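You operate a simulated robot arm through the tools that you are given. There is no shell and no other tool.

You run a simulated robot arm. Do the job below in one go: nothing can be reset, and whatever is moved stays where it is left.

JOB
Put things in order on the top of the grey side bench. At the end: the small black box from the top of the grey side bench stands on top of the cream silica tub; the white carton from the top of the grey side bench stands where the small black box stood; the teal pin from the top of the grey side bench is on the white test plate; the brown filter stands where the white carton stood; whatever was shut is shut again. Leave all else as you found it, and nothing knocked over.

Only the result counts: the job must be done as asked and must still hold three seconds after the hand-in. Knocking over, shifting, dropping, spilling or breaking anything else fails it.

ROBOT AND FRAMES
A 6-joint arm with a two-finger gripper, fixed in place. Base frame: the origin is at the foot of the arm, x ahead of it, y to its left, z up; the work surface is at about z = 0. Readings come in mm, degrees, newtons and seconds.
With the tool pointing down near the work surface it reaches from about 180 to 480 mm from the base axis. Its first joint turns from -66.0 to 66.0 degrees. Payload 1.76 kg.
The TCP is the grasp point between the finger pads, 29 mm short of the fingertips. In the tool frame z runs along the fingers and y along their closing line. The gripper opens to 82 mm; its body begins 58 mm behind the TCP.
Orientation is told as [roll, pitch, yaw] about the base's x, y, z axes, in that order, counted from this pose: with the fingers straight down and closing along the base's y, the tool's x points along the base's -x, its y along +y and its z along -z.

CONTROLS
- The arm moves only by the tool drive_tool. Its arguments are lists of equal length, an entry for each row: "slide": the shift along the base's x, y, z in mm, a list of three; "delta_rot": the turn, a rotation vector about the base's x, y, z in degrees, a list of three; "claw": the closure in counts, from 0 (fully open) to 255 (shut). In form: {"slide": [[x, y, z], ...], "delta_rot": [[rx, ry, rz], ...], "claw": [claw, ...]}. A call has 1 to 20 rows; each row is the pose to reach, as a shift and turn from the pose commanded when the call began. A row lasts 0.2 s, in which the tool goes at most 50 mm and 8.6 degrees; a call with a longer step from one row to the next is refused whole, and so is a gripper value outside its range. A pose out of reach is approached as far as the arm can. The call stops where the force on the tool passes 40 N (or 10 N more than at its start, if that is more) or the arm is blocked; 0.2 s more then pass. The fingers move at their own pace (about 203.5 mm/s each) and stop on an object; they squeeze with about 34 N. The grip force told is the motor's: it shows also when the fingers shut on nothing. Time passes only in rows, and 0.2 s behind the last, so rows that repeat a pose let the fingers close. The reply holds the time, the measured pose of the TCP, the force on the tool along the base axes, the opening and the grip force, in the units named above and with some noise, with the torque about the TCP (base axes, N m) and any sound that the robot's microphone picked up, and new pictures: "show" is both (left out), scene, wrist or none.
- Cameras (640 x 400 px; columns grow to the right, rows downward): "scene" is fixed at [37.4, 320.5, 417.9]; the picture's right is [-0.91, -0.42, 0.00], its down [-0.27, 0.57, -0.78] and it looks along [0.33, -0.71, -0.63] (base axes); focal length 241 px, centre (320, 200). "wrist" rides on the gripper at [79, 4, -89] in the tool frame; the picture's right is [-0.05, 1.00, 0.00], its down [-0.71, -0.04, -0.71] and it looks along [-0.71, -0.04, 0.71] (tool axes); focal length 256 px, centre (320, 200). There is no depth. A picture from a camera that has moved, and an enlarged one, comes with that camera's place and axes in the base frame and with its lens.
- zoom(camera, box): a new picture of the part [left, top, right, bottom] of that camera's present view, enlarged. It takes no simulated time.
- finish_job(): hands the job in; it is judged then, once.

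Nothing tells you positions but the pictures and the camera data. Unless the task says otherwise, let go and move clear before handing in.

The tools are called after "Call:" by a JSON object that holds its "api" and its "payload". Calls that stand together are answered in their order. drive_tool: Moves the arm, as the interface text tells. Its arguments: {"type":"object","properties":{"slide":{"type":"array","items":{"type":"array","items":{"type":"number"}}},"delta_rot":{"type":"array","items":{"type":"array","items":{"type":"number"}}},"claw":{"type":"array","items":{"type":"number"}},"show":{"type":"string","enum":["both","scene","wrist","none"]}},"required":["slide","delta_rot","claw"]} The other tools are called the same way: zoom (camera, box) takes an enlarged picture of a part of a camera's view; finish_job () hands the job in.

At the start:

```text
time: 0.0
eef_pos: [286.7, -25.3, 269.8]
tcp_rot: [0.0, 0.0, 0.0]
ft_force: [-0.1, 1.5, -0.3]
ft_torque: [0.03, -0.01, -0.02]
gripper_width: 81.7
grasp_force: 0.1
```

scene: 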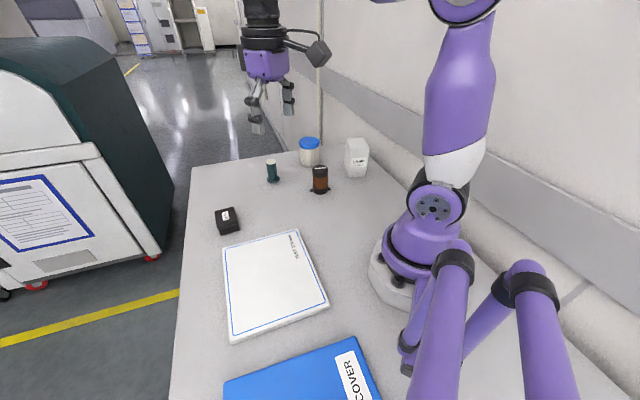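
wrist: 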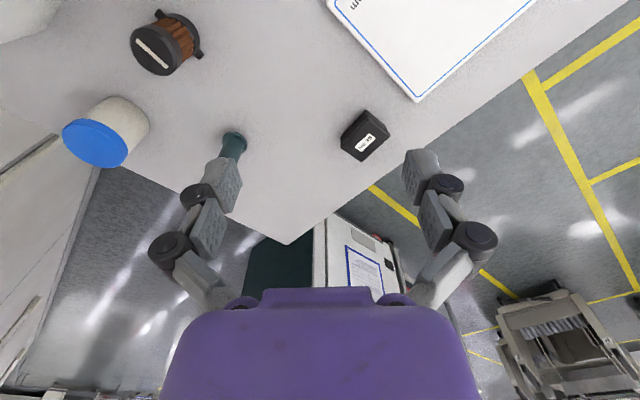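

I see the bench with a blue-lidded cream tub, white carton, brown filter, teal pin, small black box, white test plate and a blue cover. I'll look closer before moving.

Call:
{"api": "zoom", "payload": {"camera": "scene", "box": [200, 120, 400, 245]}}

Call:
{"api": "zoom", "payload": {"camera": "scene", "box": [200, 220, 400, 345]}}

Call:
{"api": "zoom", "payload": {"camera": "wrist", "box": [40, 0, 440, 250]}}

Call:
{"api": "zoom", "payload": {"camera": "scene", "box": [200, 300, 400, 400]}}

```text
3.20 times, centred on (300, 182) of scene
camera zoom: at [37.4, 320.5, 417.9], right [-0.91, -0.42, 0.0], down [-0.27, 0.57, -0.78], along [0.33, -0.71, -0.63], focal length 772 px, centre (384, 256)
```

zoom: 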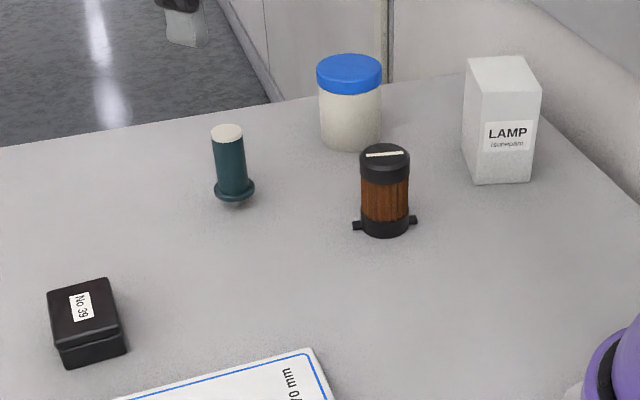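

```text
3.20 times, centred on (300, 282) of scene
camera zoom: at [37.4, 320.5, 417.9], right [-0.91, -0.42, 0.0], down [-0.27, 0.57, -0.78], along [0.33, -0.71, -0.63], focal length 772 px, centre (384, -64)
```

zoom: 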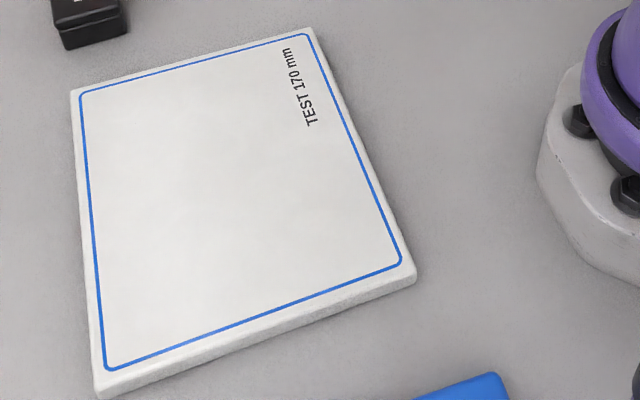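

```text
1.60 times, centred on (240, 125) of wrist
camera zoom: at [206.5, -20.7, 358.4], right [0.05, 1.0, 0.0], down [0.71, -0.04, 0.71], along [0.71, -0.04, -0.71], focal length 410 px, centre (448, 320)
```

zoom: 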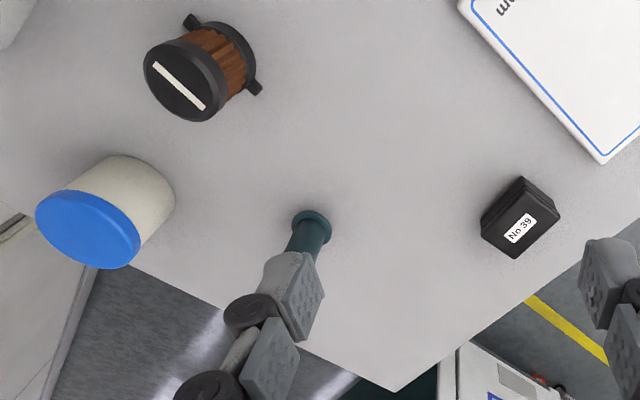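

```text
3.20 times, centred on (300, 350) of scene
camera zoom: at [37.4, 320.5, 417.9], right [-0.91, -0.42, 0.0], down [-0.27, 0.57, -0.78], along [0.33, -0.71, -0.63], focal length 772 px, centre (384, -280)
```

zoom: 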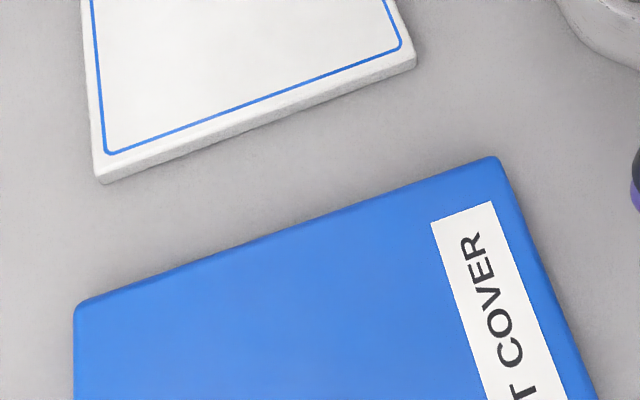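

Estimates: pin about (418,-163), filter about (272,-189), carton about (215,-320), tub about (367,-315), black box about (400,40), plate centre about (240,112). I'll move the wrist camera to view the far-right objects more precisely.

Call:
{"api": "drive_tool", "payload": {"slide": [[-18, -16, -3], [-36, -32, -6], [-54, -48, -9], [-72, -64, -12], [-90, -80, -16], [-107, -95, -20], [-107, -95, -20]], "delta_rot": [[0, 0, -8], [0, 0, -16], [0, 0, -24], [0, 0, -32], [0, 0, -41], [0, 0, -49], [0, 0, -50]], "claw": [0, 0, 0, 0, 0, 0, 0], "show": "both"}}

```text
refused: row 5 steps farther than a row can; nothing moved
```

Row 5 stepped 9 degrees, which is over the limit. I'll resend it with smaller steps to get the same view.

Call:
{"api": "drive_tool", "payload": {"slide": [[-18, -16, -3], [-36, -32, -6], [-54, -48, -9], [-72, -64, -12], [-90, -80, -16], [-107, -95, -20], [-107, -95, -20]], "delta_rot": [[0, 0, -8], [0, 0, -16], [0, 0, -24], [0, 0, -32], [0, 0, -40], [0, 0, -48], [0, 0, -50]], "claw": [0, 0, 0, 0, 0, 0, 0], "show": "both"}}

```text
time: 1.6
eef_pos: [179.2, -118.5, 248.7]
tcp_rot: [0.0, 0.0, -50.1]
ft_force: [0.3, -0.8, -0.1]
ft_torque: [0.01, 0.03, -0.02]
gripper_width: 81.9
grasp_force: 0.0
camera wrist: at [131.1, -56.6, 338.6], right [0.8, 0.6, 0.0], down [0.42, -0.57, 0.71], along [0.42, -0.57, -0.71], focal length 256 px, centre (320, 200)
```

scene: 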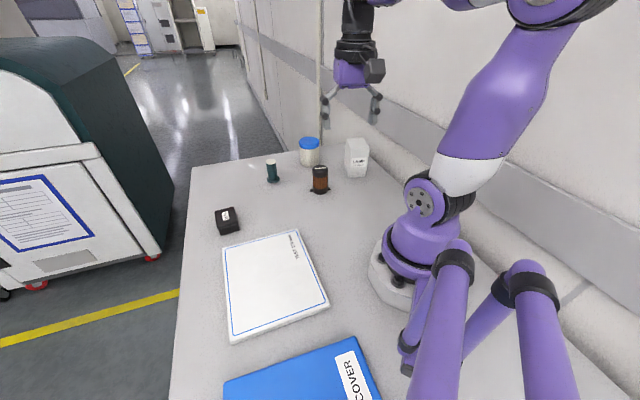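
wrist: 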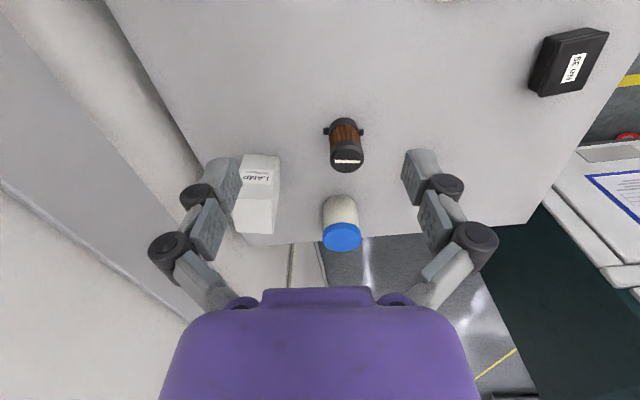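

The wrist view now shows the filter, tub and carton together. I'll zoom in on it to measure them.

Call:
{"api": "zoom", "payload": {"camera": "wrist", "box": [200, 100, 420, 260]}}

Call:
{"api": "zoom", "payload": {"camera": "wrist", "box": [480, 0, 640, 120]}}

Call:
{"api": "zoom", "payload": {"camera": "scene", "box": [200, 120, 400, 245]}}

```text
2.50 times, centred on (310, 180) of wrist
camera zoom: at [131.1, -56.6, 338.6], right [0.8, 0.6, 0.0], down [0.42, -0.57, 0.71], along [0.42, -0.57, -0.71], focal length 640 px, centre (345, 250)
```

zoom: 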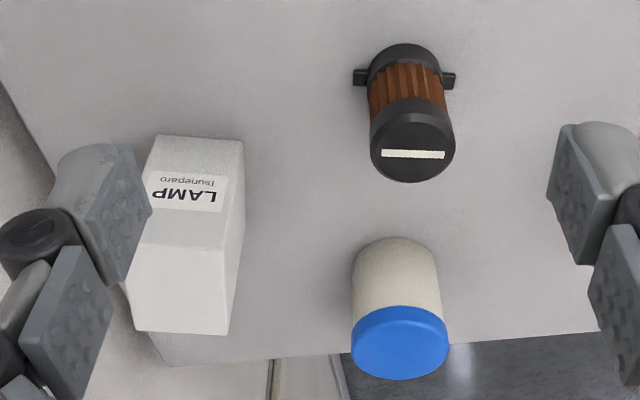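

```text
3.33 times, centred on (560, 60) of wrist
camera zoom: at [131.1, -56.6, 338.6], right [0.8, 0.6, 0.0], down [0.42, -0.57, 0.71], along [0.42, -0.57, -0.71], focal length 853 px, centre (-480, 667)
```

zoom: 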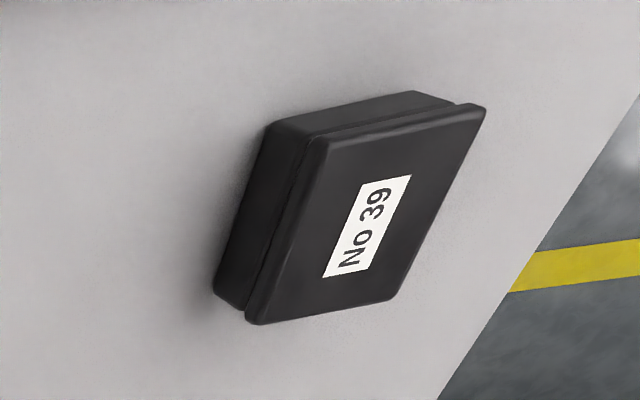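

```text
3.20 times, centred on (300, 182) of scene
camera zoom: at [37.4, 320.5, 417.9], right [-0.91, -0.42, 0.0], down [-0.27, 0.57, -0.78], along [0.33, -0.71, -0.63], focal length 772 px, centre (384, 256)
```

zoom: 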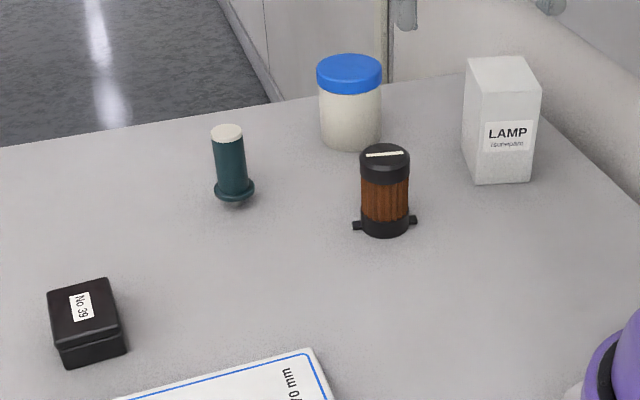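

Refined estimates: tub about (376,-319) with its top at z≈69, carton about (215,-328) measuring 53×63×105, and box about (418,34) measuring 42×58×25. Next I'll take a closer look at the pin.

Call:
{"api": "drive_tool", "payload": {"slide": [[36, -2, -26], [72, -4, -52], [108, -6, -78], [144, -8, -104], [177, -9, -135], [177, -9, -135]], "delta_rot": [[0, 0, 4], [0, 0, 8], [0, 0, 12], [0, 0, 16], [0, 0, 20], [0, 0, 20]], "claw": [0, 0, 0, 0, 0, 0], "show": "both"}}

Call:
{"api": "zoom", "payload": {"camera": "wrist", "box": [220, 60, 420, 220]}}

```text
time: 3.0
eef_pos: [355.9, -128.1, 114.8]
tcp_rot: [0.0, 0.0, -29.8]
ft_force: [0.1, -0.6, -0.2]
ft_torque: [0.03, 0.01, -0.01]
gripper_width: 82.1
grasp_force: 0.0
camera wrist: at [289.0, -85.5, 204.3], right [0.54, 0.84, 0.0], down [0.59, -0.38, 0.71], along [0.59, -0.38, -0.71], focal length 256 px, centre (320, 200)
```

scene: 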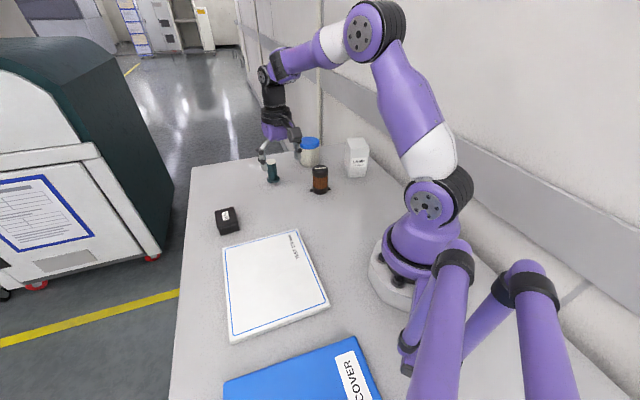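
wrist: 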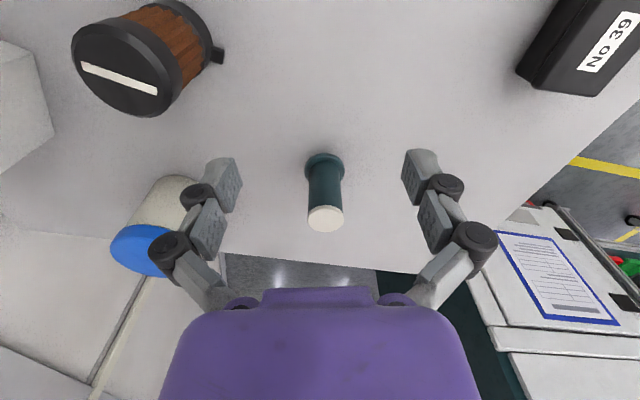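

```text
2.50 times, centred on (320, 140) of wrist
camera zoom: at [289.0, -85.5, 204.3], right [0.54, 0.84, 0.0], down [0.59, -0.38, 0.71], along [0.59, -0.38, -0.71], focal length 640 px, centre (320, 350)
```

zoom: 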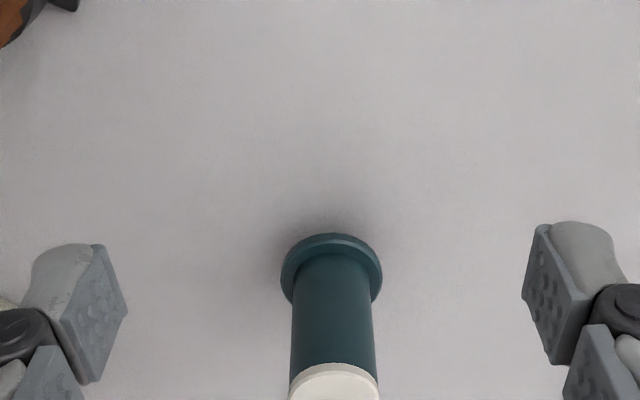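

The pin stands upright with a flange at its base. I'll zoom closely on it from the scene camera, and on the box and filter from the wrist.

Call:
{"api": "zoom", "payload": {"camera": "scene", "box": [250, 150, 298, 180]}}

Call:
{"api": "zoom", "payload": {"camera": "scene", "box": [290, 155, 370, 205]}}

Call:
{"api": "zoom", "payload": {"camera": "wrist", "box": [40, 0, 280, 150]}}

Call:
{"api": "zoom", "payload": {"camera": "scene", "box": [200, 195, 264, 245]}}

```text
13.33 times, centred on (274, 165) of scene
camera zoom: at [37.4, 320.6, 417.9], right [-0.91, -0.42, 0.0], down [-0.27, 0.57, -0.78], along [0.33, -0.71, -0.63], focal length 3216 px, centre (933, 667)
```

zoom: 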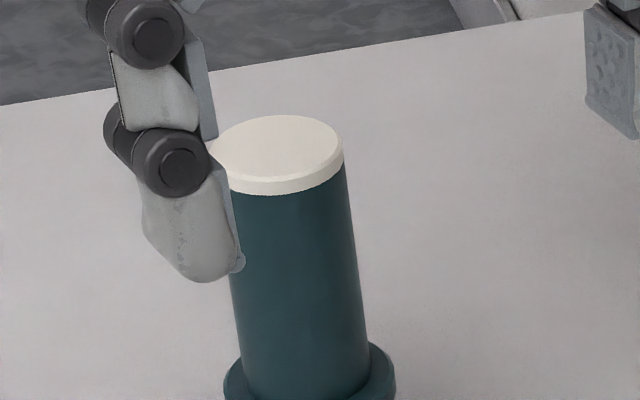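

```text
8.00 times, centred on (330, 180) of scene
camera zoom: at [37.4, 320.6, 417.9], right [-0.91, -0.42, 0.0], down [-0.27, 0.57, -0.78], along [0.33, -0.71, -0.63], focal length 1930 px, centre (240, 360)
```

zoom: 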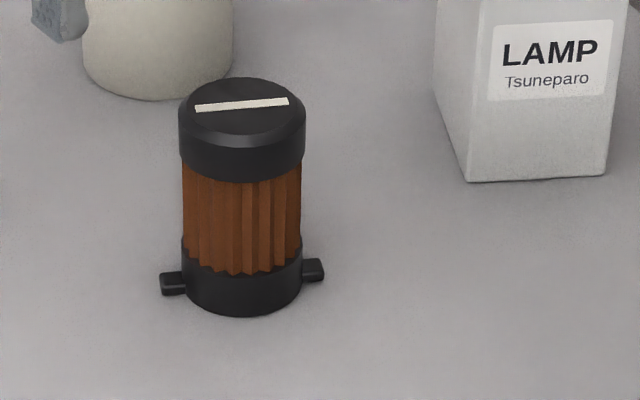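

```text
2.67 times, centred on (160, 75) of wrist
camera zoom: at [289.0, -85.5, 204.3], right [0.54, 0.84, 0.0], down [0.59, -0.38, 0.71], along [0.59, -0.38, -0.71], focal length 683 px, centre (747, 533)
```

zoom: 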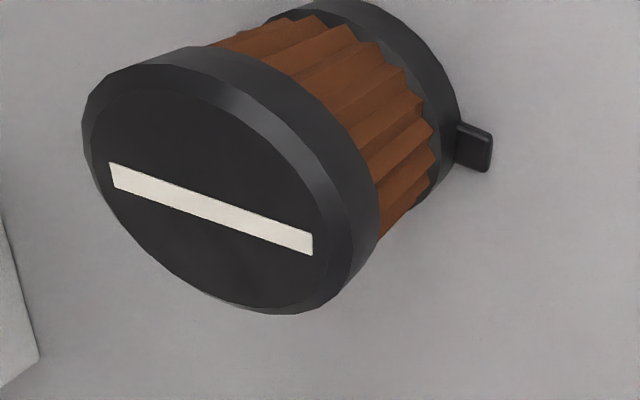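

```text
8.00 times, centred on (232, 220) of scene
camera zoom: at [37.4, 320.6, 417.9], right [-0.91, -0.42, 0.0], down [-0.27, 0.57, -0.78], along [0.33, -0.71, -0.63], focal length 1930 px, centre (1024, 40)
```

zoom: 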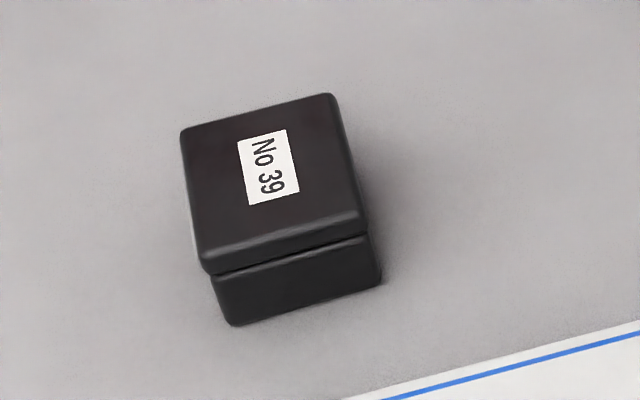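

The box has a slightly overhanging lid, and the filter stands free with two side lugs. I'll check the foot of the pin next.

Call:
{"api": "zoom", "payload": {"camera": "scene", "box": [254, 165, 294, 190]}}

Call:
{"api": "zoom", "payload": {"camera": "wrist", "box": [280, 130, 370, 240]}}

Call:
{"api": "zoom", "payload": {"camera": "wrist", "box": [480, 0, 640, 110]}}

```text
16.00 times, centred on (274, 178) of scene
camera zoom: at [37.4, 320.6, 417.9], right [-0.91, -0.42, 0.0], down [-0.27, 0.57, -0.78], along [0.33, -0.71, -0.63], focal length 3859 px, centre (1056, 560)
```

zoom: 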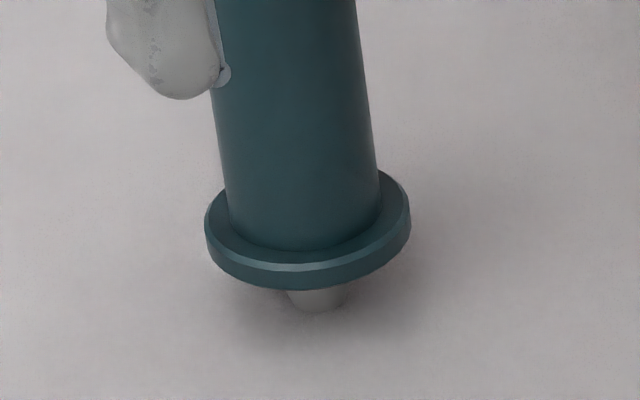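

```text
3.64 times, centred on (325, 185) of wrist
camera zoom: at [289.0, -85.5, 204.3], right [0.54, 0.84, 0.0], down [0.59, -0.38, 0.71], along [0.59, -0.38, -0.71], focal length 931 px, centre (302, 254)
```

zoom: 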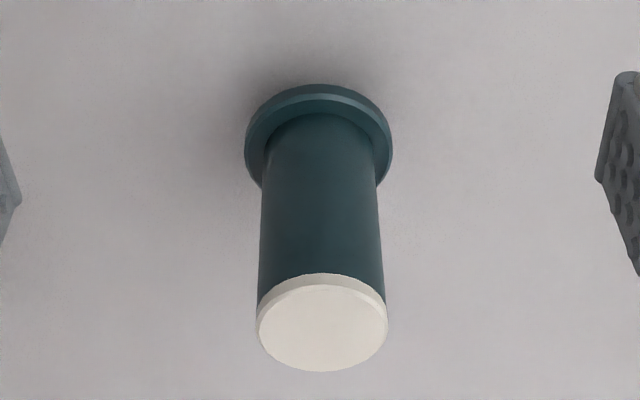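

```text
3.64 times, centred on (560, 55) of wrist
camera zoom: at [289.0, -85.5, 204.3], right [0.54, 0.84, 0.0], down [0.59, -0.38, 0.71], along [0.59, -0.38, -0.71], focal length 931 px, centre (-553, 727)
```

zoom: 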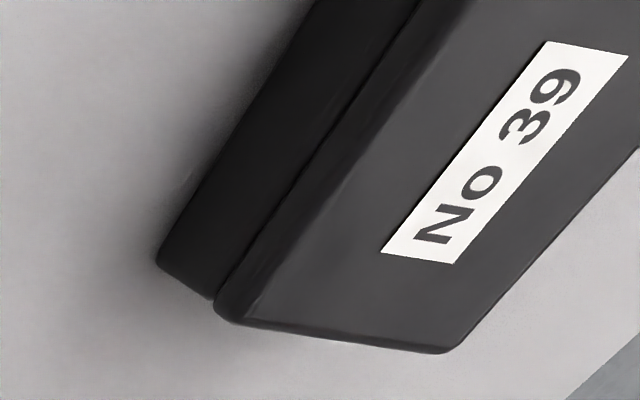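

The pin axis is about (415,-162), its top about z=76, with a flange near z≈16 and a small tapered foot below it. The black box goes first, so I'll hover over it with the fingers aligned to its short side (yaw -42).

Call:
{"api": "drive_tool", "payload": {"slide": [[8, 20, 15], [20, 60, 25], [34, 95, 25], [48, 130, 25], [62, 162, 25], [62, 162, 25]], "delta_rot": [[0, 0, 0], [0, 0, -3], [0, 0, -6], [0, 0, -9], [0, 0, -12], [0, 0, -12]], "claw": [0, 0, 0, 0, 0, 0], "show": "both"}}

Call:
{"api": "zoom", "payload": {"camera": "wrist", "box": [220, 90, 420, 240]}}

Call:
{"api": "zoom", "payload": {"camera": "scene", "box": [180, 150, 300, 250]}}

```text
time: 4.4
eef_pos: [418.6, 35.8, 139.0]
tcp_rot: [0.0, -0.1, -42.0]
ft_force: [-0.4, -0.1, -0.2]
ft_torque: [-0.02, 0.01, 0.01]
gripper_width: 82.1
grasp_force: 0.0
camera wrist: at [361.6, 91.2, 228.3], right [0.71, 0.71, 0.0], down [0.5, -0.5, 0.71], along [0.5, -0.5, -0.71], focal length 256 px, centre (320, 200)
```

scene: 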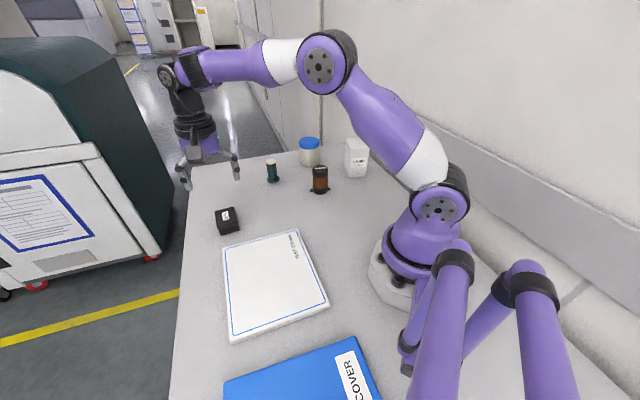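
wrist: 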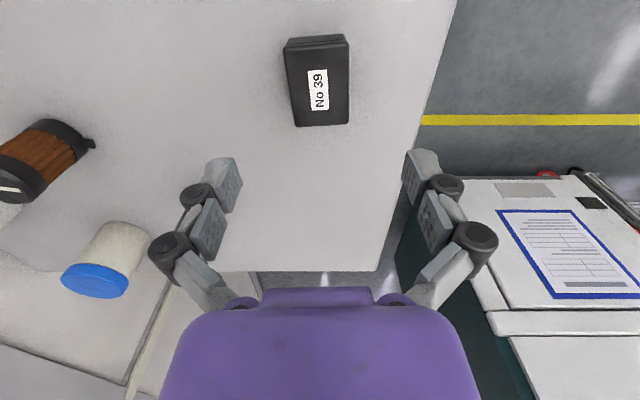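

```text
2.67 times, centred on (320, 165) of wrist
camera zoom: at [361.6, 91.2, 228.3], right [0.71, 0.71, 0.0], down [0.5, -0.5, 0.71], along [0.5, -0.5, -0.71], focal length 683 px, centre (320, 293)
```

zoom: 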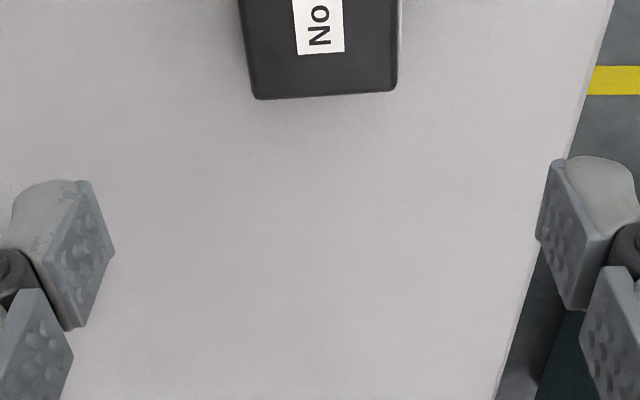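

```text
4.00 times, centred on (240, 200) of scene
camera zoom: at [37.4, 320.6, 417.9], right [-0.91, -0.42, 0.0], down [-0.27, 0.57, -0.78], along [0.33, -0.71, -0.63], focal length 965 px, centre (640, 200)
```

zoom: 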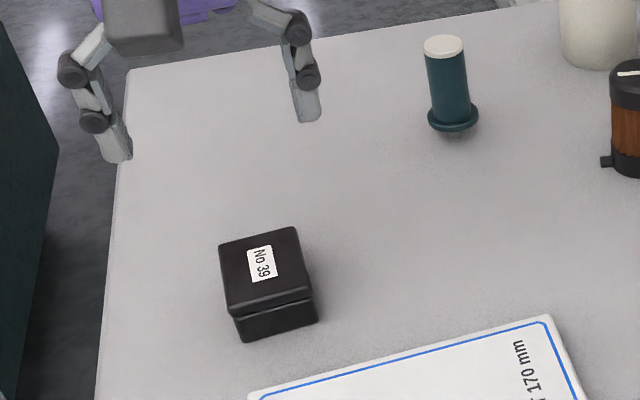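

The box is nearly aligned with the gripper axes and sits nearer the base than the current TCP projection. I'll zoom to measure it.

Call:
{"api": "zoom", "payload": {"camera": "wrist", "box": [260, 20, 380, 140]}}

```text
3.33 times, centred on (320, 80) of wrist
camera zoom: at [361.6, 91.2, 228.3], right [0.71, 0.71, 0.0], down [0.5, -0.5, 0.71], along [0.5, -0.5, -0.71], focal length 853 px, centre (320, 600)
```

zoom: 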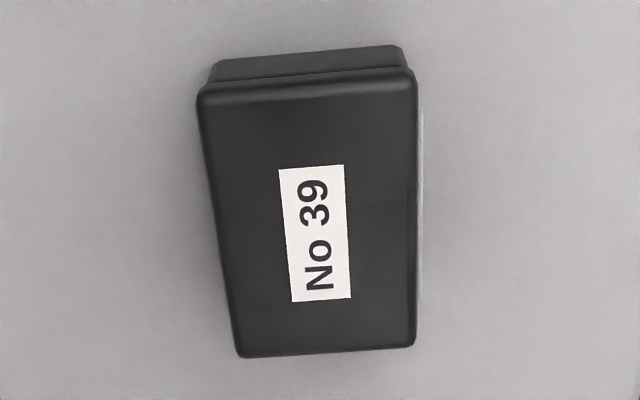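

The box centre is about (418.5, 33.5), its long axis at about -41°, and the lid is about 45×60. I'll correct the yaw by 1° and re-measure while still hovering.

Call:
{"api": "drive_tool", "payload": {"slide": [[0, 0, -30], [0, 0, -30]], "delta_rot": [[0, 0, 1], [0, 0, 1]], "claw": [0, 0], "show": "wrist"}}

Call:
{"api": "zoom", "payload": {"camera": "wrist", "box": [200, 20, 440, 200]}}

```text
time: 5.0
eef_pos: [417.4, 35.1, 108.2]
tcp_rot: [-0.1, 0.0, -40.9]
ft_force: [-0.1, -0.6, 0.0]
ft_torque: [0.01, 0.0, 0.01]
gripper_width: 81.9
grasp_force: 0.1
camera wrist: at [360.5, 89.9, 197.9], right [0.69, 0.72, 0.0], down [0.51, -0.49, 0.71], along [0.51, -0.49, -0.71], focal length 256 px, centre (320, 200)
```

wrist: 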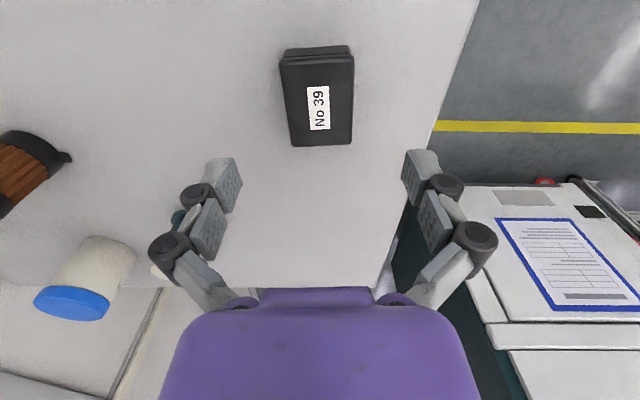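

```text
2.22 times, centred on (320, 110) of wrist
camera zoom: at [360.5, 89.9, 197.9], right [0.69, 0.72, 0.0], down [0.51, -0.49, 0.71], along [0.51, -0.49, -0.71], focal length 569 px, centre (320, 400)
```

zoom: 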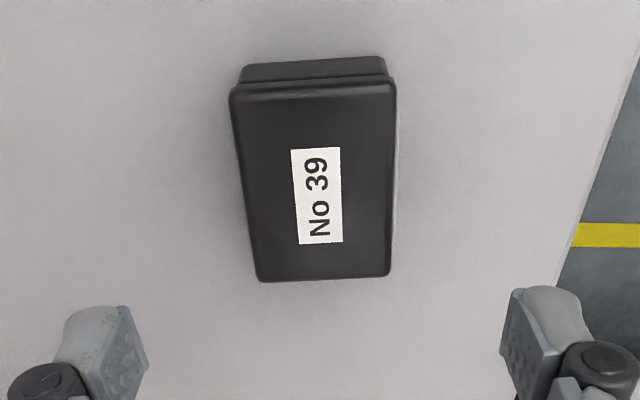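

The box centre (418.8, 33.4) is confirmed, and the TCP is within 2 mm of it. I'll descend and grip across the short side with the fingertips just above the bench.

Call:
{"api": "drive_tool", "payload": {"slide": [[1.2, -1.8, -35], [1.2, -1.8, -60], [1.2, -1.8, -76], [1.2, -1.8, -76], [1.2, -1.8, -76]], "delta_rot": [[0, 0, 0], [0, 0, 0], [0, 0, 0], [0, 0, 0], [0, 0, 0]], "claw": [0, 0, 0, 0, 0], "show": "both"}}

Call:
{"api": "zoom", "payload": {"camera": "scene", "box": [180, 180, 276, 240]}}

```text
time: 6.2
eef_pos: [419.0, 33.2, 32.6]
tcp_rot: [0.0, 0.1, -41.0]
ft_force: [-0.3, 0.0, 0.9]
ft_torque: [-0.03, -0.02, 0.0]
gripper_width: 82.4
grasp_force: 0.0
camera wrist: at [361.7, 86.9, 122.2], right [0.69, 0.72, 0.0], down [0.51, -0.49, 0.71], along [0.51, -0.49, -0.71], focal length 256 px, centre (320, 200)
```

scene: 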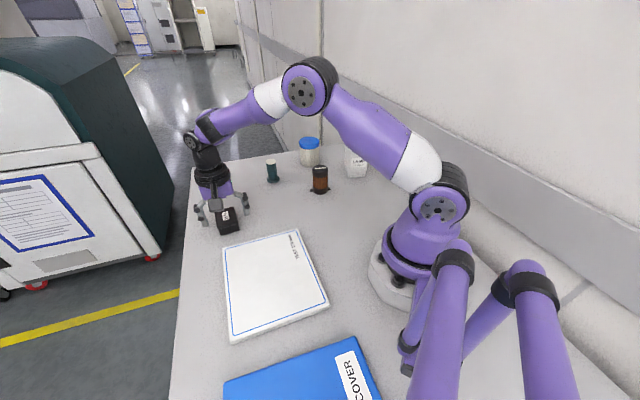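
wrist: 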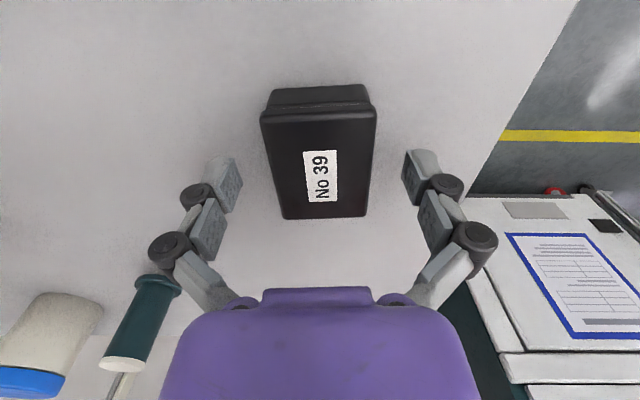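

```text
6.67 times, centred on (228, 210) of scene
camera zoom: at [37.4, 320.5, 417.9], right [-0.91, -0.42, 0.0], down [-0.27, 0.57, -0.78], along [0.33, -0.71, -0.63], focal length 1608 px, centre (933, 133)
```

zoom: 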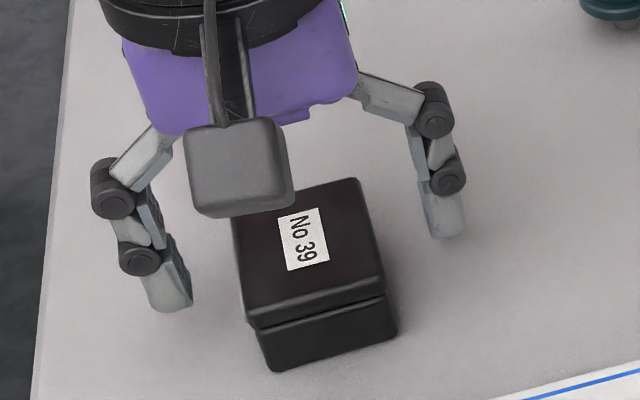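

The fingertips straddle the middle of the box, so I'll close the gripper now.

Call:
{"api": "drive_tool", "payload": {"slide": [[0, 0, 0], [0, 0, 0], [0, 0, 0], [0, 0, 0]], "delta_rot": [[0, 0, 0], [0, 0, 0], [0, 0, 0], [0, 0, 0]], "claw": [80, 160, 255, 255], "show": "both"}}

Call:
{"api": "zoom", "payload": {"camera": "wrist", "box": [200, 60, 440, 240]}}

Call:
{"api": "zoom", "payload": {"camera": "scene", "box": [180, 180, 276, 240]}}

```text
time: 7.2
eef_pos: [418.7, 32.3, 34.2]
tcp_rot: [0.1, -0.1, -41.0]
ft_force: [-0.5, 1.1, 12.2]
ft_torque: [0.06, 0.04, -0.02]
gripper_width: 44.2
grasp_force: 34.3
camera wrist: at [361.9, 86.9, 122.8], right [0.69, 0.72, 0.0], down [0.51, -0.49, 0.71], along [0.51, -0.49, -0.71], focal length 256 px, centre (320, 200)
```

scene: 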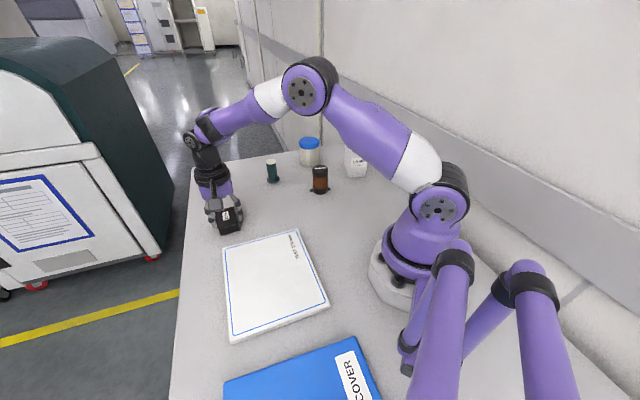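
wrist: 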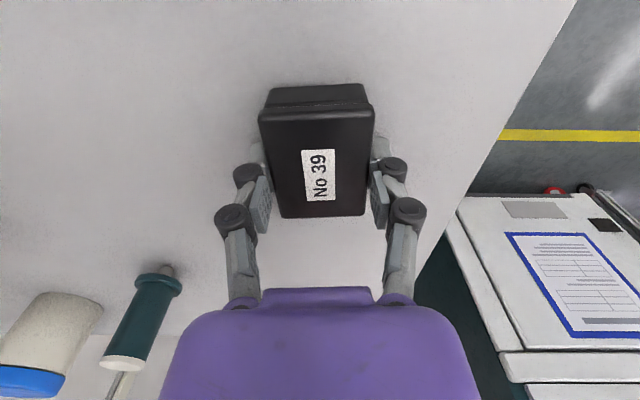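

```text
2.22 times, centred on (320, 150) of wrist
camera zoom: at [361.9, 86.9, 122.8], right [0.69, 0.72, 0.0], down [0.51, -0.49, 0.71], along [0.51, -0.49, -0.71], focal length 569 px, centre (320, 311)
```

zoom: 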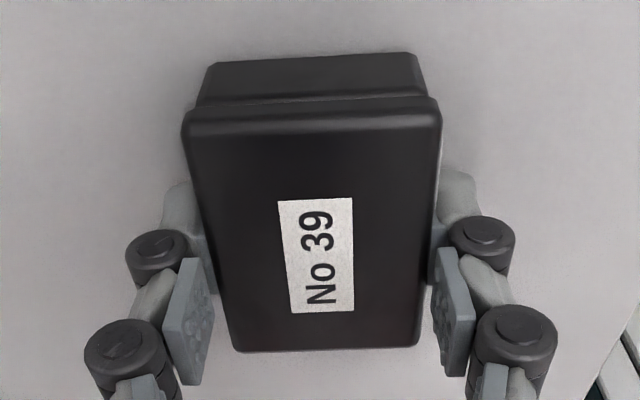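

```text
6.67 times, centred on (228, 210) of scene
camera zoom: at [37.4, 320.5, 417.9], right [-0.91, -0.42, 0.0], down [-0.27, 0.57, -0.78], along [0.33, -0.71, -0.63], focal length 1608 px, centre (933, 133)
```

zoom: 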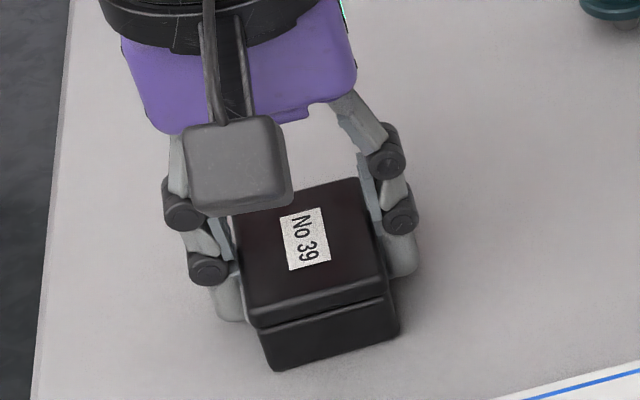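

The grip is firm at 44 mm, and the fingertips press lightly on the bench. I'll lift a little and check that box and lid come up together.

Call:
{"api": "drive_tool", "payload": {"slide": [[0, 0, 3], [0, 0, 10], [0, 0, 20], [0, 0, 20]], "delta_rot": [[0, 0, 0], [0, 0, 0], [0, 0, 0], [0, 0, 0]], "claw": [255, 255, 255, 255], "show": "both"}}

Call:
{"api": "zoom", "payload": {"camera": "wrist", "box": [200, 60, 440, 240]}}

Call:
{"api": "zoom", "payload": {"camera": "scene", "box": [180, 180, 276, 240]}}

```text
time: 8.2
eef_pos: [418.8, 33.5, 53.7]
tcp_rot: [0.0, 0.0, -41.0]
ft_force: [-0.2, 0.2, -1.4]
ft_torque: [0.0, 0.0, -0.04]
gripper_width: 44.1
grasp_force: 33.7
camera wrist: at [361.9, 87.0, 142.4], right [0.69, 0.72, 0.0], down [0.51, -0.49, 0.71], along [0.51, -0.49, -0.71], focal length 256 px, centre (320, 200)
```

scene: 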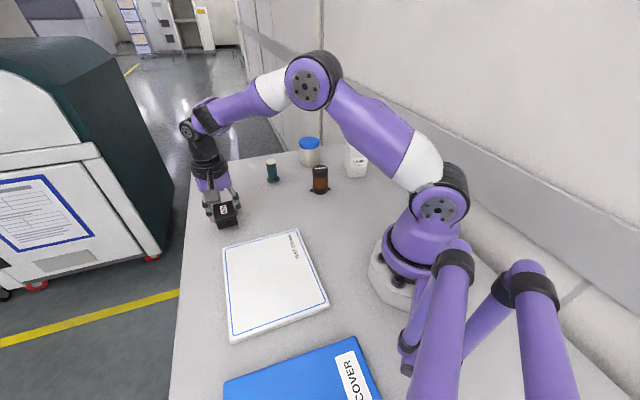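
wrist: 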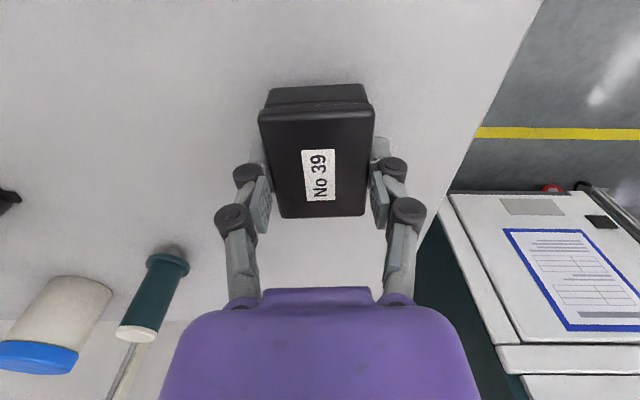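

```text
2.22 times, centred on (320, 150) of wrist
camera zoom: at [361.9, 87.0, 142.4], right [0.69, 0.72, 0.0], down [0.51, -0.49, 0.71], along [0.51, -0.49, -0.71], focal length 569 px, centre (320, 311)
```

zoom: 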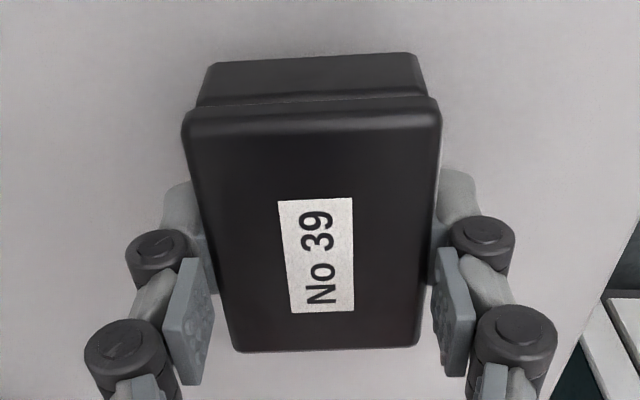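

```text
6.67 times, centred on (228, 210) of scene
camera zoom: at [37.4, 320.5, 417.9], right [-0.91, -0.42, 0.0], down [-0.27, 0.57, -0.78], along [0.33, -0.71, -0.63], focal length 1608 px, centre (933, 133)
```

zoom: 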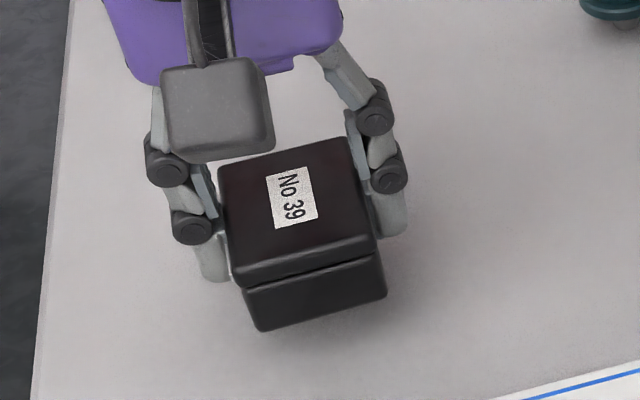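

The box and lid lifted together rigidly, with the base 33.5 mm below the TCP. I'll zoom on the tub and the surroundings from here to refine the tub's position.

Call:
{"api": "zoom", "payload": {"camera": "wrist", "box": [0, 230, 220, 400]}}

Call:
{"api": "zoom", "payload": {"camera": "scene", "box": [280, 125, 376, 185]}}

```text
2.35 times, centred on (110, 315) of wrist
camera zoom: at [361.9, 87.0, 142.4], right [0.69, 0.72, 0.0], down [0.51, -0.49, 0.71], along [0.51, -0.49, -0.71], focal length 602 px, centre (814, -71)
```

zoom: 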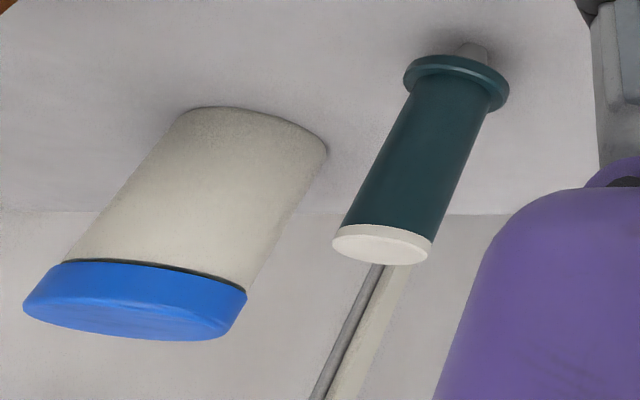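

```text
6.67 times, centred on (328, 155) of scene
camera zoom: at [37.4, 320.5, 417.9], right [-0.91, -0.42, 0.0], down [-0.27, 0.57, -0.78], along [0.33, -0.71, -0.63], focal length 1608 px, centre (267, 500)
```

zoom: 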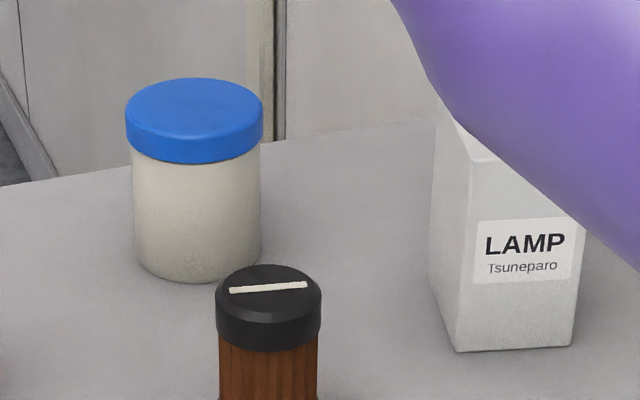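

The tub centre comes out at about (374,-318) with its top at z≈78. I'll raise the box and carry it over the pin to above the tub.

Call:
{"api": "drive_tool", "payload": {"slide": [[0, 0, 40], [0, 0, 80], [-3, -20, 90], [-7, -55, 90], [-12, -95, 90], [-17, -135, 90], [-22, -175, 90], [-27, -215, 90], [-33, -260, 90], [-39, -305, 90], [-43, -338, 90], [-44.8, -351.5, 90], [-44.8, -351.5, 90], [-44.8, -351.5, 90]], "delta_rot": [[0, 0, 0], [0, 0, 0], [0, 0, 0], [0, 0, 0], [0, 0, 0], [0, 0, 0], [0, 0, 0], [0, 0, 0], [0, 0, 0], [0, 0, 0], [0, 0, 0], [0, 0, 0], [0, 0, 0], [0, 0, 0]], "claw": [255, 255, 255, 255, 255, 255, 255, 255, 255, 255, 255, 255, 255, 255], "show": "both"}}

Call:
{"api": "zoom", "payload": {"camera": "scene", "box": [270, 90, 390, 190]}}

```text
time: 11.2
eef_pos: [355.2, -303.3, 137.1]
tcp_rot: [-0.1, 0.0, -41.0]
ft_force: [-0.1, -0.1, -0.5]
ft_torque: [-0.04, 0.0, 0.0]
gripper_width: 44.0
grasp_force: 34.0
out of reach, approached as far as the arm can: row 10, 11, 12, 13, 14
camera wrist: at [297.4, -248.7, 225.6], right [0.69, 0.72, 0.0], down [0.51, -0.49, 0.71], along [0.51, -0.49, -0.71], focal length 256 px, centre (320, 200)
```

scene: 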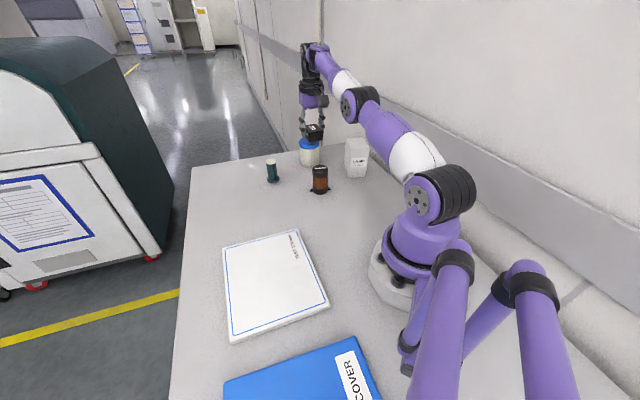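
wrist: 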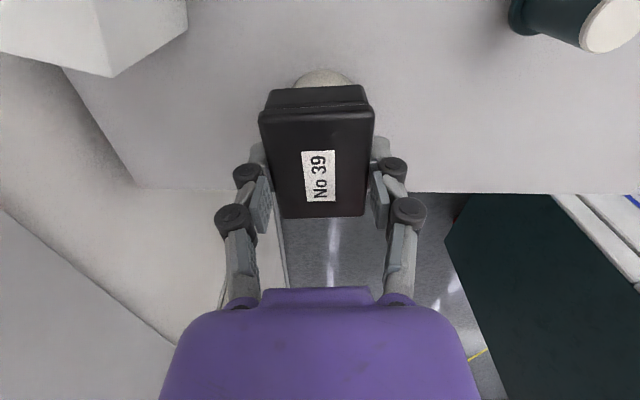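

```text
4.00 times, centred on (330, 140) of scene
camera zoom: at [37.4, 320.6, 417.9], right [-0.91, -0.42, 0.0], down [-0.27, 0.57, -0.78], along [0.33, -0.71, -0.63], focal length 965 px, centre (280, 440)
```

zoom: 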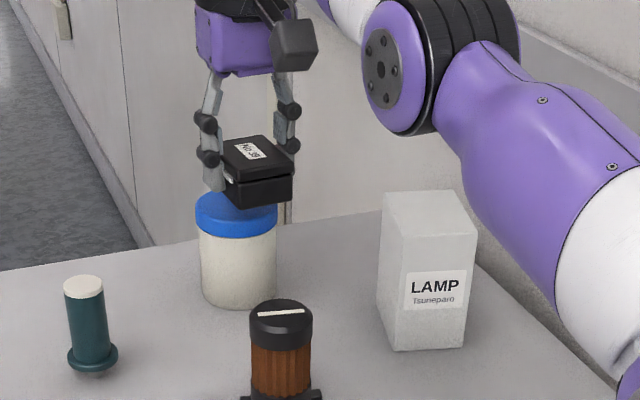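

With the tool vertical the arm stops at about r=467, and the tub is at about r=490, so I'll need a tilted tool. I'll set the box down on a free patch near (345,-75) and regrasp it with a 12° outward tilt.

Call:
{"api": "drive_tool", "payload": {"slide": [[0, 20, 0], [-2, 60, 0], [-4, 105, 0], [-6, 150, 0], [-8, 195, 0], [-10, 228, 0], [-10, 228, 0], [-10, 228, 0]], "delta_rot": [[0, 0, 0], [0, 0, 0], [0, 0, 0], [0, 0, 0], [0, 0, 0], [0, 0, 0], [0, 0, 0], [0, 0, 0]], "claw": [255, 255, 255, 255, 255, 255, 255, 255], "show": "both"}}

```text
time: 13.0
eef_pos: [344.9, -74.7, 136.7]
tcp_rot: [0.0, 0.1, -41.0]
ft_force: [0.8, -0.9, -1.3]
ft_torque: [0.0, -0.01, 0.0]
gripper_width: 43.8
grasp_force: 34.4
camera wrist: at [287.6, -20.5, 225.7], right [0.7, 0.72, 0.0], down [0.51, -0.49, 0.71], along [0.51, -0.49, -0.71], focal length 256 px, centre (320, 200)
```

scene: 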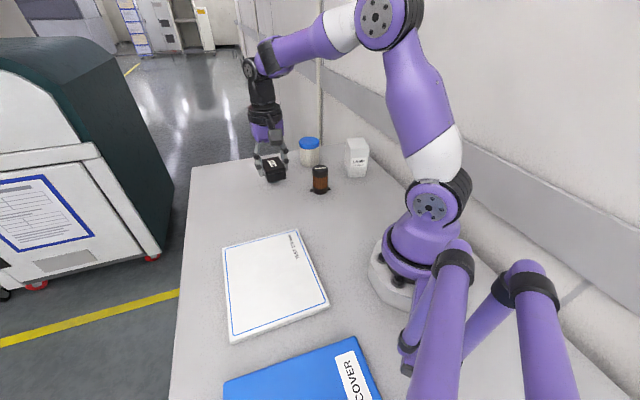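
wrist: 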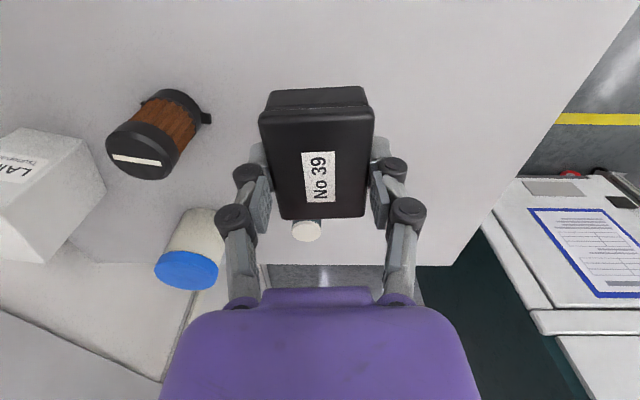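

The pose is confirmed at (344.9,-74.7,136.7), and the patch below is clear. I'll lower the box gently to the bench.

Call:
{"api": "drive_tool", "payload": {"slide": [[0, 0, -40], [0, 0, -80], [0, 0, -96], [0, 0, -100], [0, 0, -102], [0, 0, -103], [0, 0, -103.5]], "delta_rot": [[0, 0, 0], [0, 0, 0], [0, 0, 0], [0, 0, 0], [0, 0, 0], [0, 0, 0], [0, 0, 0]], "claw": [255, 255, 255, 255, 255, 255, 255], "show": "scene"}}

Call:
{"api": "zoom", "payload": {"camera": "scene", "box": [230, 140, 350, 215]}}

```text
time: 14.6
eef_pos: [344.1, -73.7, 33.9]
tcp_rot: [0.0, -0.2, -41.0]
ft_force: [-5.7, -0.9, 17.1]
ft_torque: [-0.11, 0.03, -0.08]
gripper_width: 44.1
grasp_force: 34.4
```

scene: 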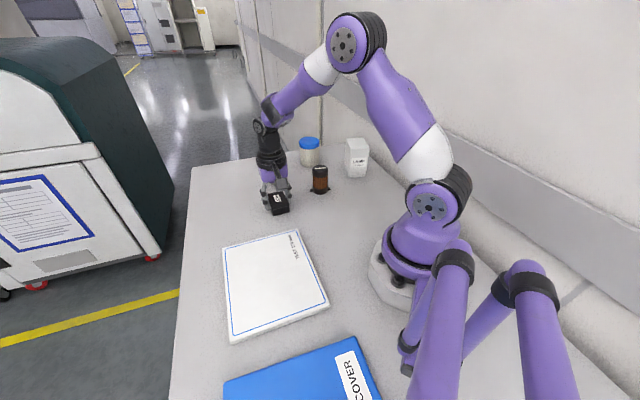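

```text
5.33 times, centred on (290, 178) of scene
camera zoom: at [37.4, 320.6, 417.9], right [-0.91, -0.42, 0.0], down [-0.27, 0.57, -0.78], along [0.33, -0.71, -0.63], focal length 1286 px, centre (480, 320)
```

zoom: 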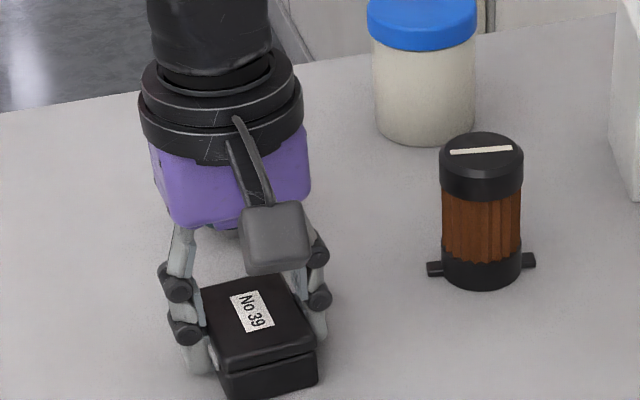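

It made contact at 17 N, so I'll ease up slightly, open, rise, and check where the box sits.

Call:
{"api": "drive_tool", "payload": {"slide": [[0, 0, 1.0], [0, 0, 1.0], [0, 0, 1.0], [0, 0, 1.0], [0, 0, 20], [0, 0, 60], [0, 0, 80], [0, 0, 80]], "delta_rot": [[0, 0, 0], [0, 0, 0], [0, 0, 0], [0, 0, 0], [0, 0, 0], [0, 0, 0], [0, 0, 0], [0, 0, 0]], "claw": [255, 110, 80, 0, 0, 0, 0, 0], "show": "both"}}

Call:
{"api": "zoom", "payload": {"camera": "wrist", "box": [200, 20, 440, 200]}}

```text
time: 16.4
eef_pos: [344.7, -75.5, 112.5]
tcp_rot: [-0.1, 0.0, -41.0]
ft_force: [0.5, -0.4, 0.1]
ft_torque: [0.03, 0.0, 0.03]
gripper_width: 81.8
grasp_force: 0.0
camera wrist: at [287.2, -19.9, 202.8], right [0.69, 0.72, 0.0], down [0.51, -0.49, 0.71], along [0.51, -0.49, -0.71], focal length 256 px, centre (320, 200)
```

scene: 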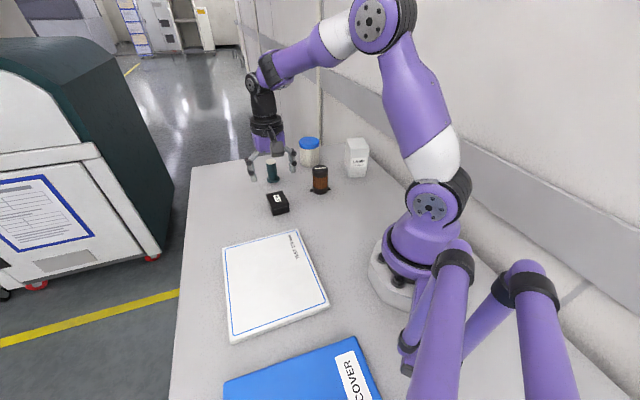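
wrist: 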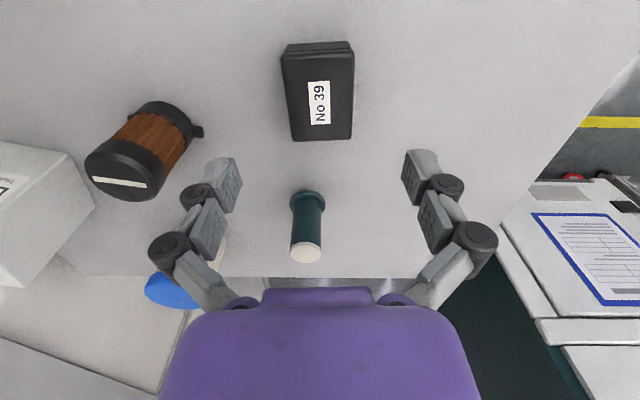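

```text
2.22 times, centred on (320, 110) of wrist
camera zoom: at [287.2, -19.9, 202.8], right [0.69, 0.72, 0.0], down [0.51, -0.49, 0.71], along [0.51, -0.49, -0.71], focal length 569 px, centre (320, 400)
```

zoom: 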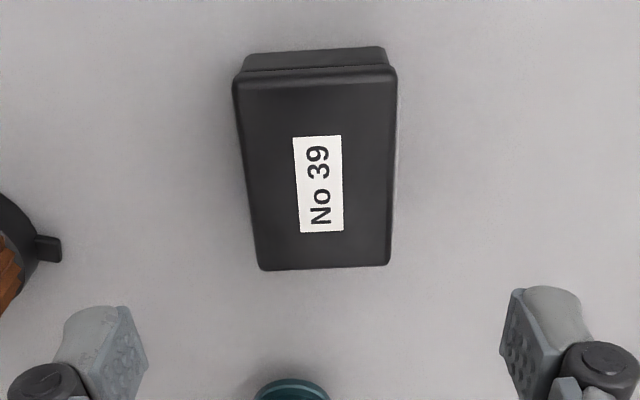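

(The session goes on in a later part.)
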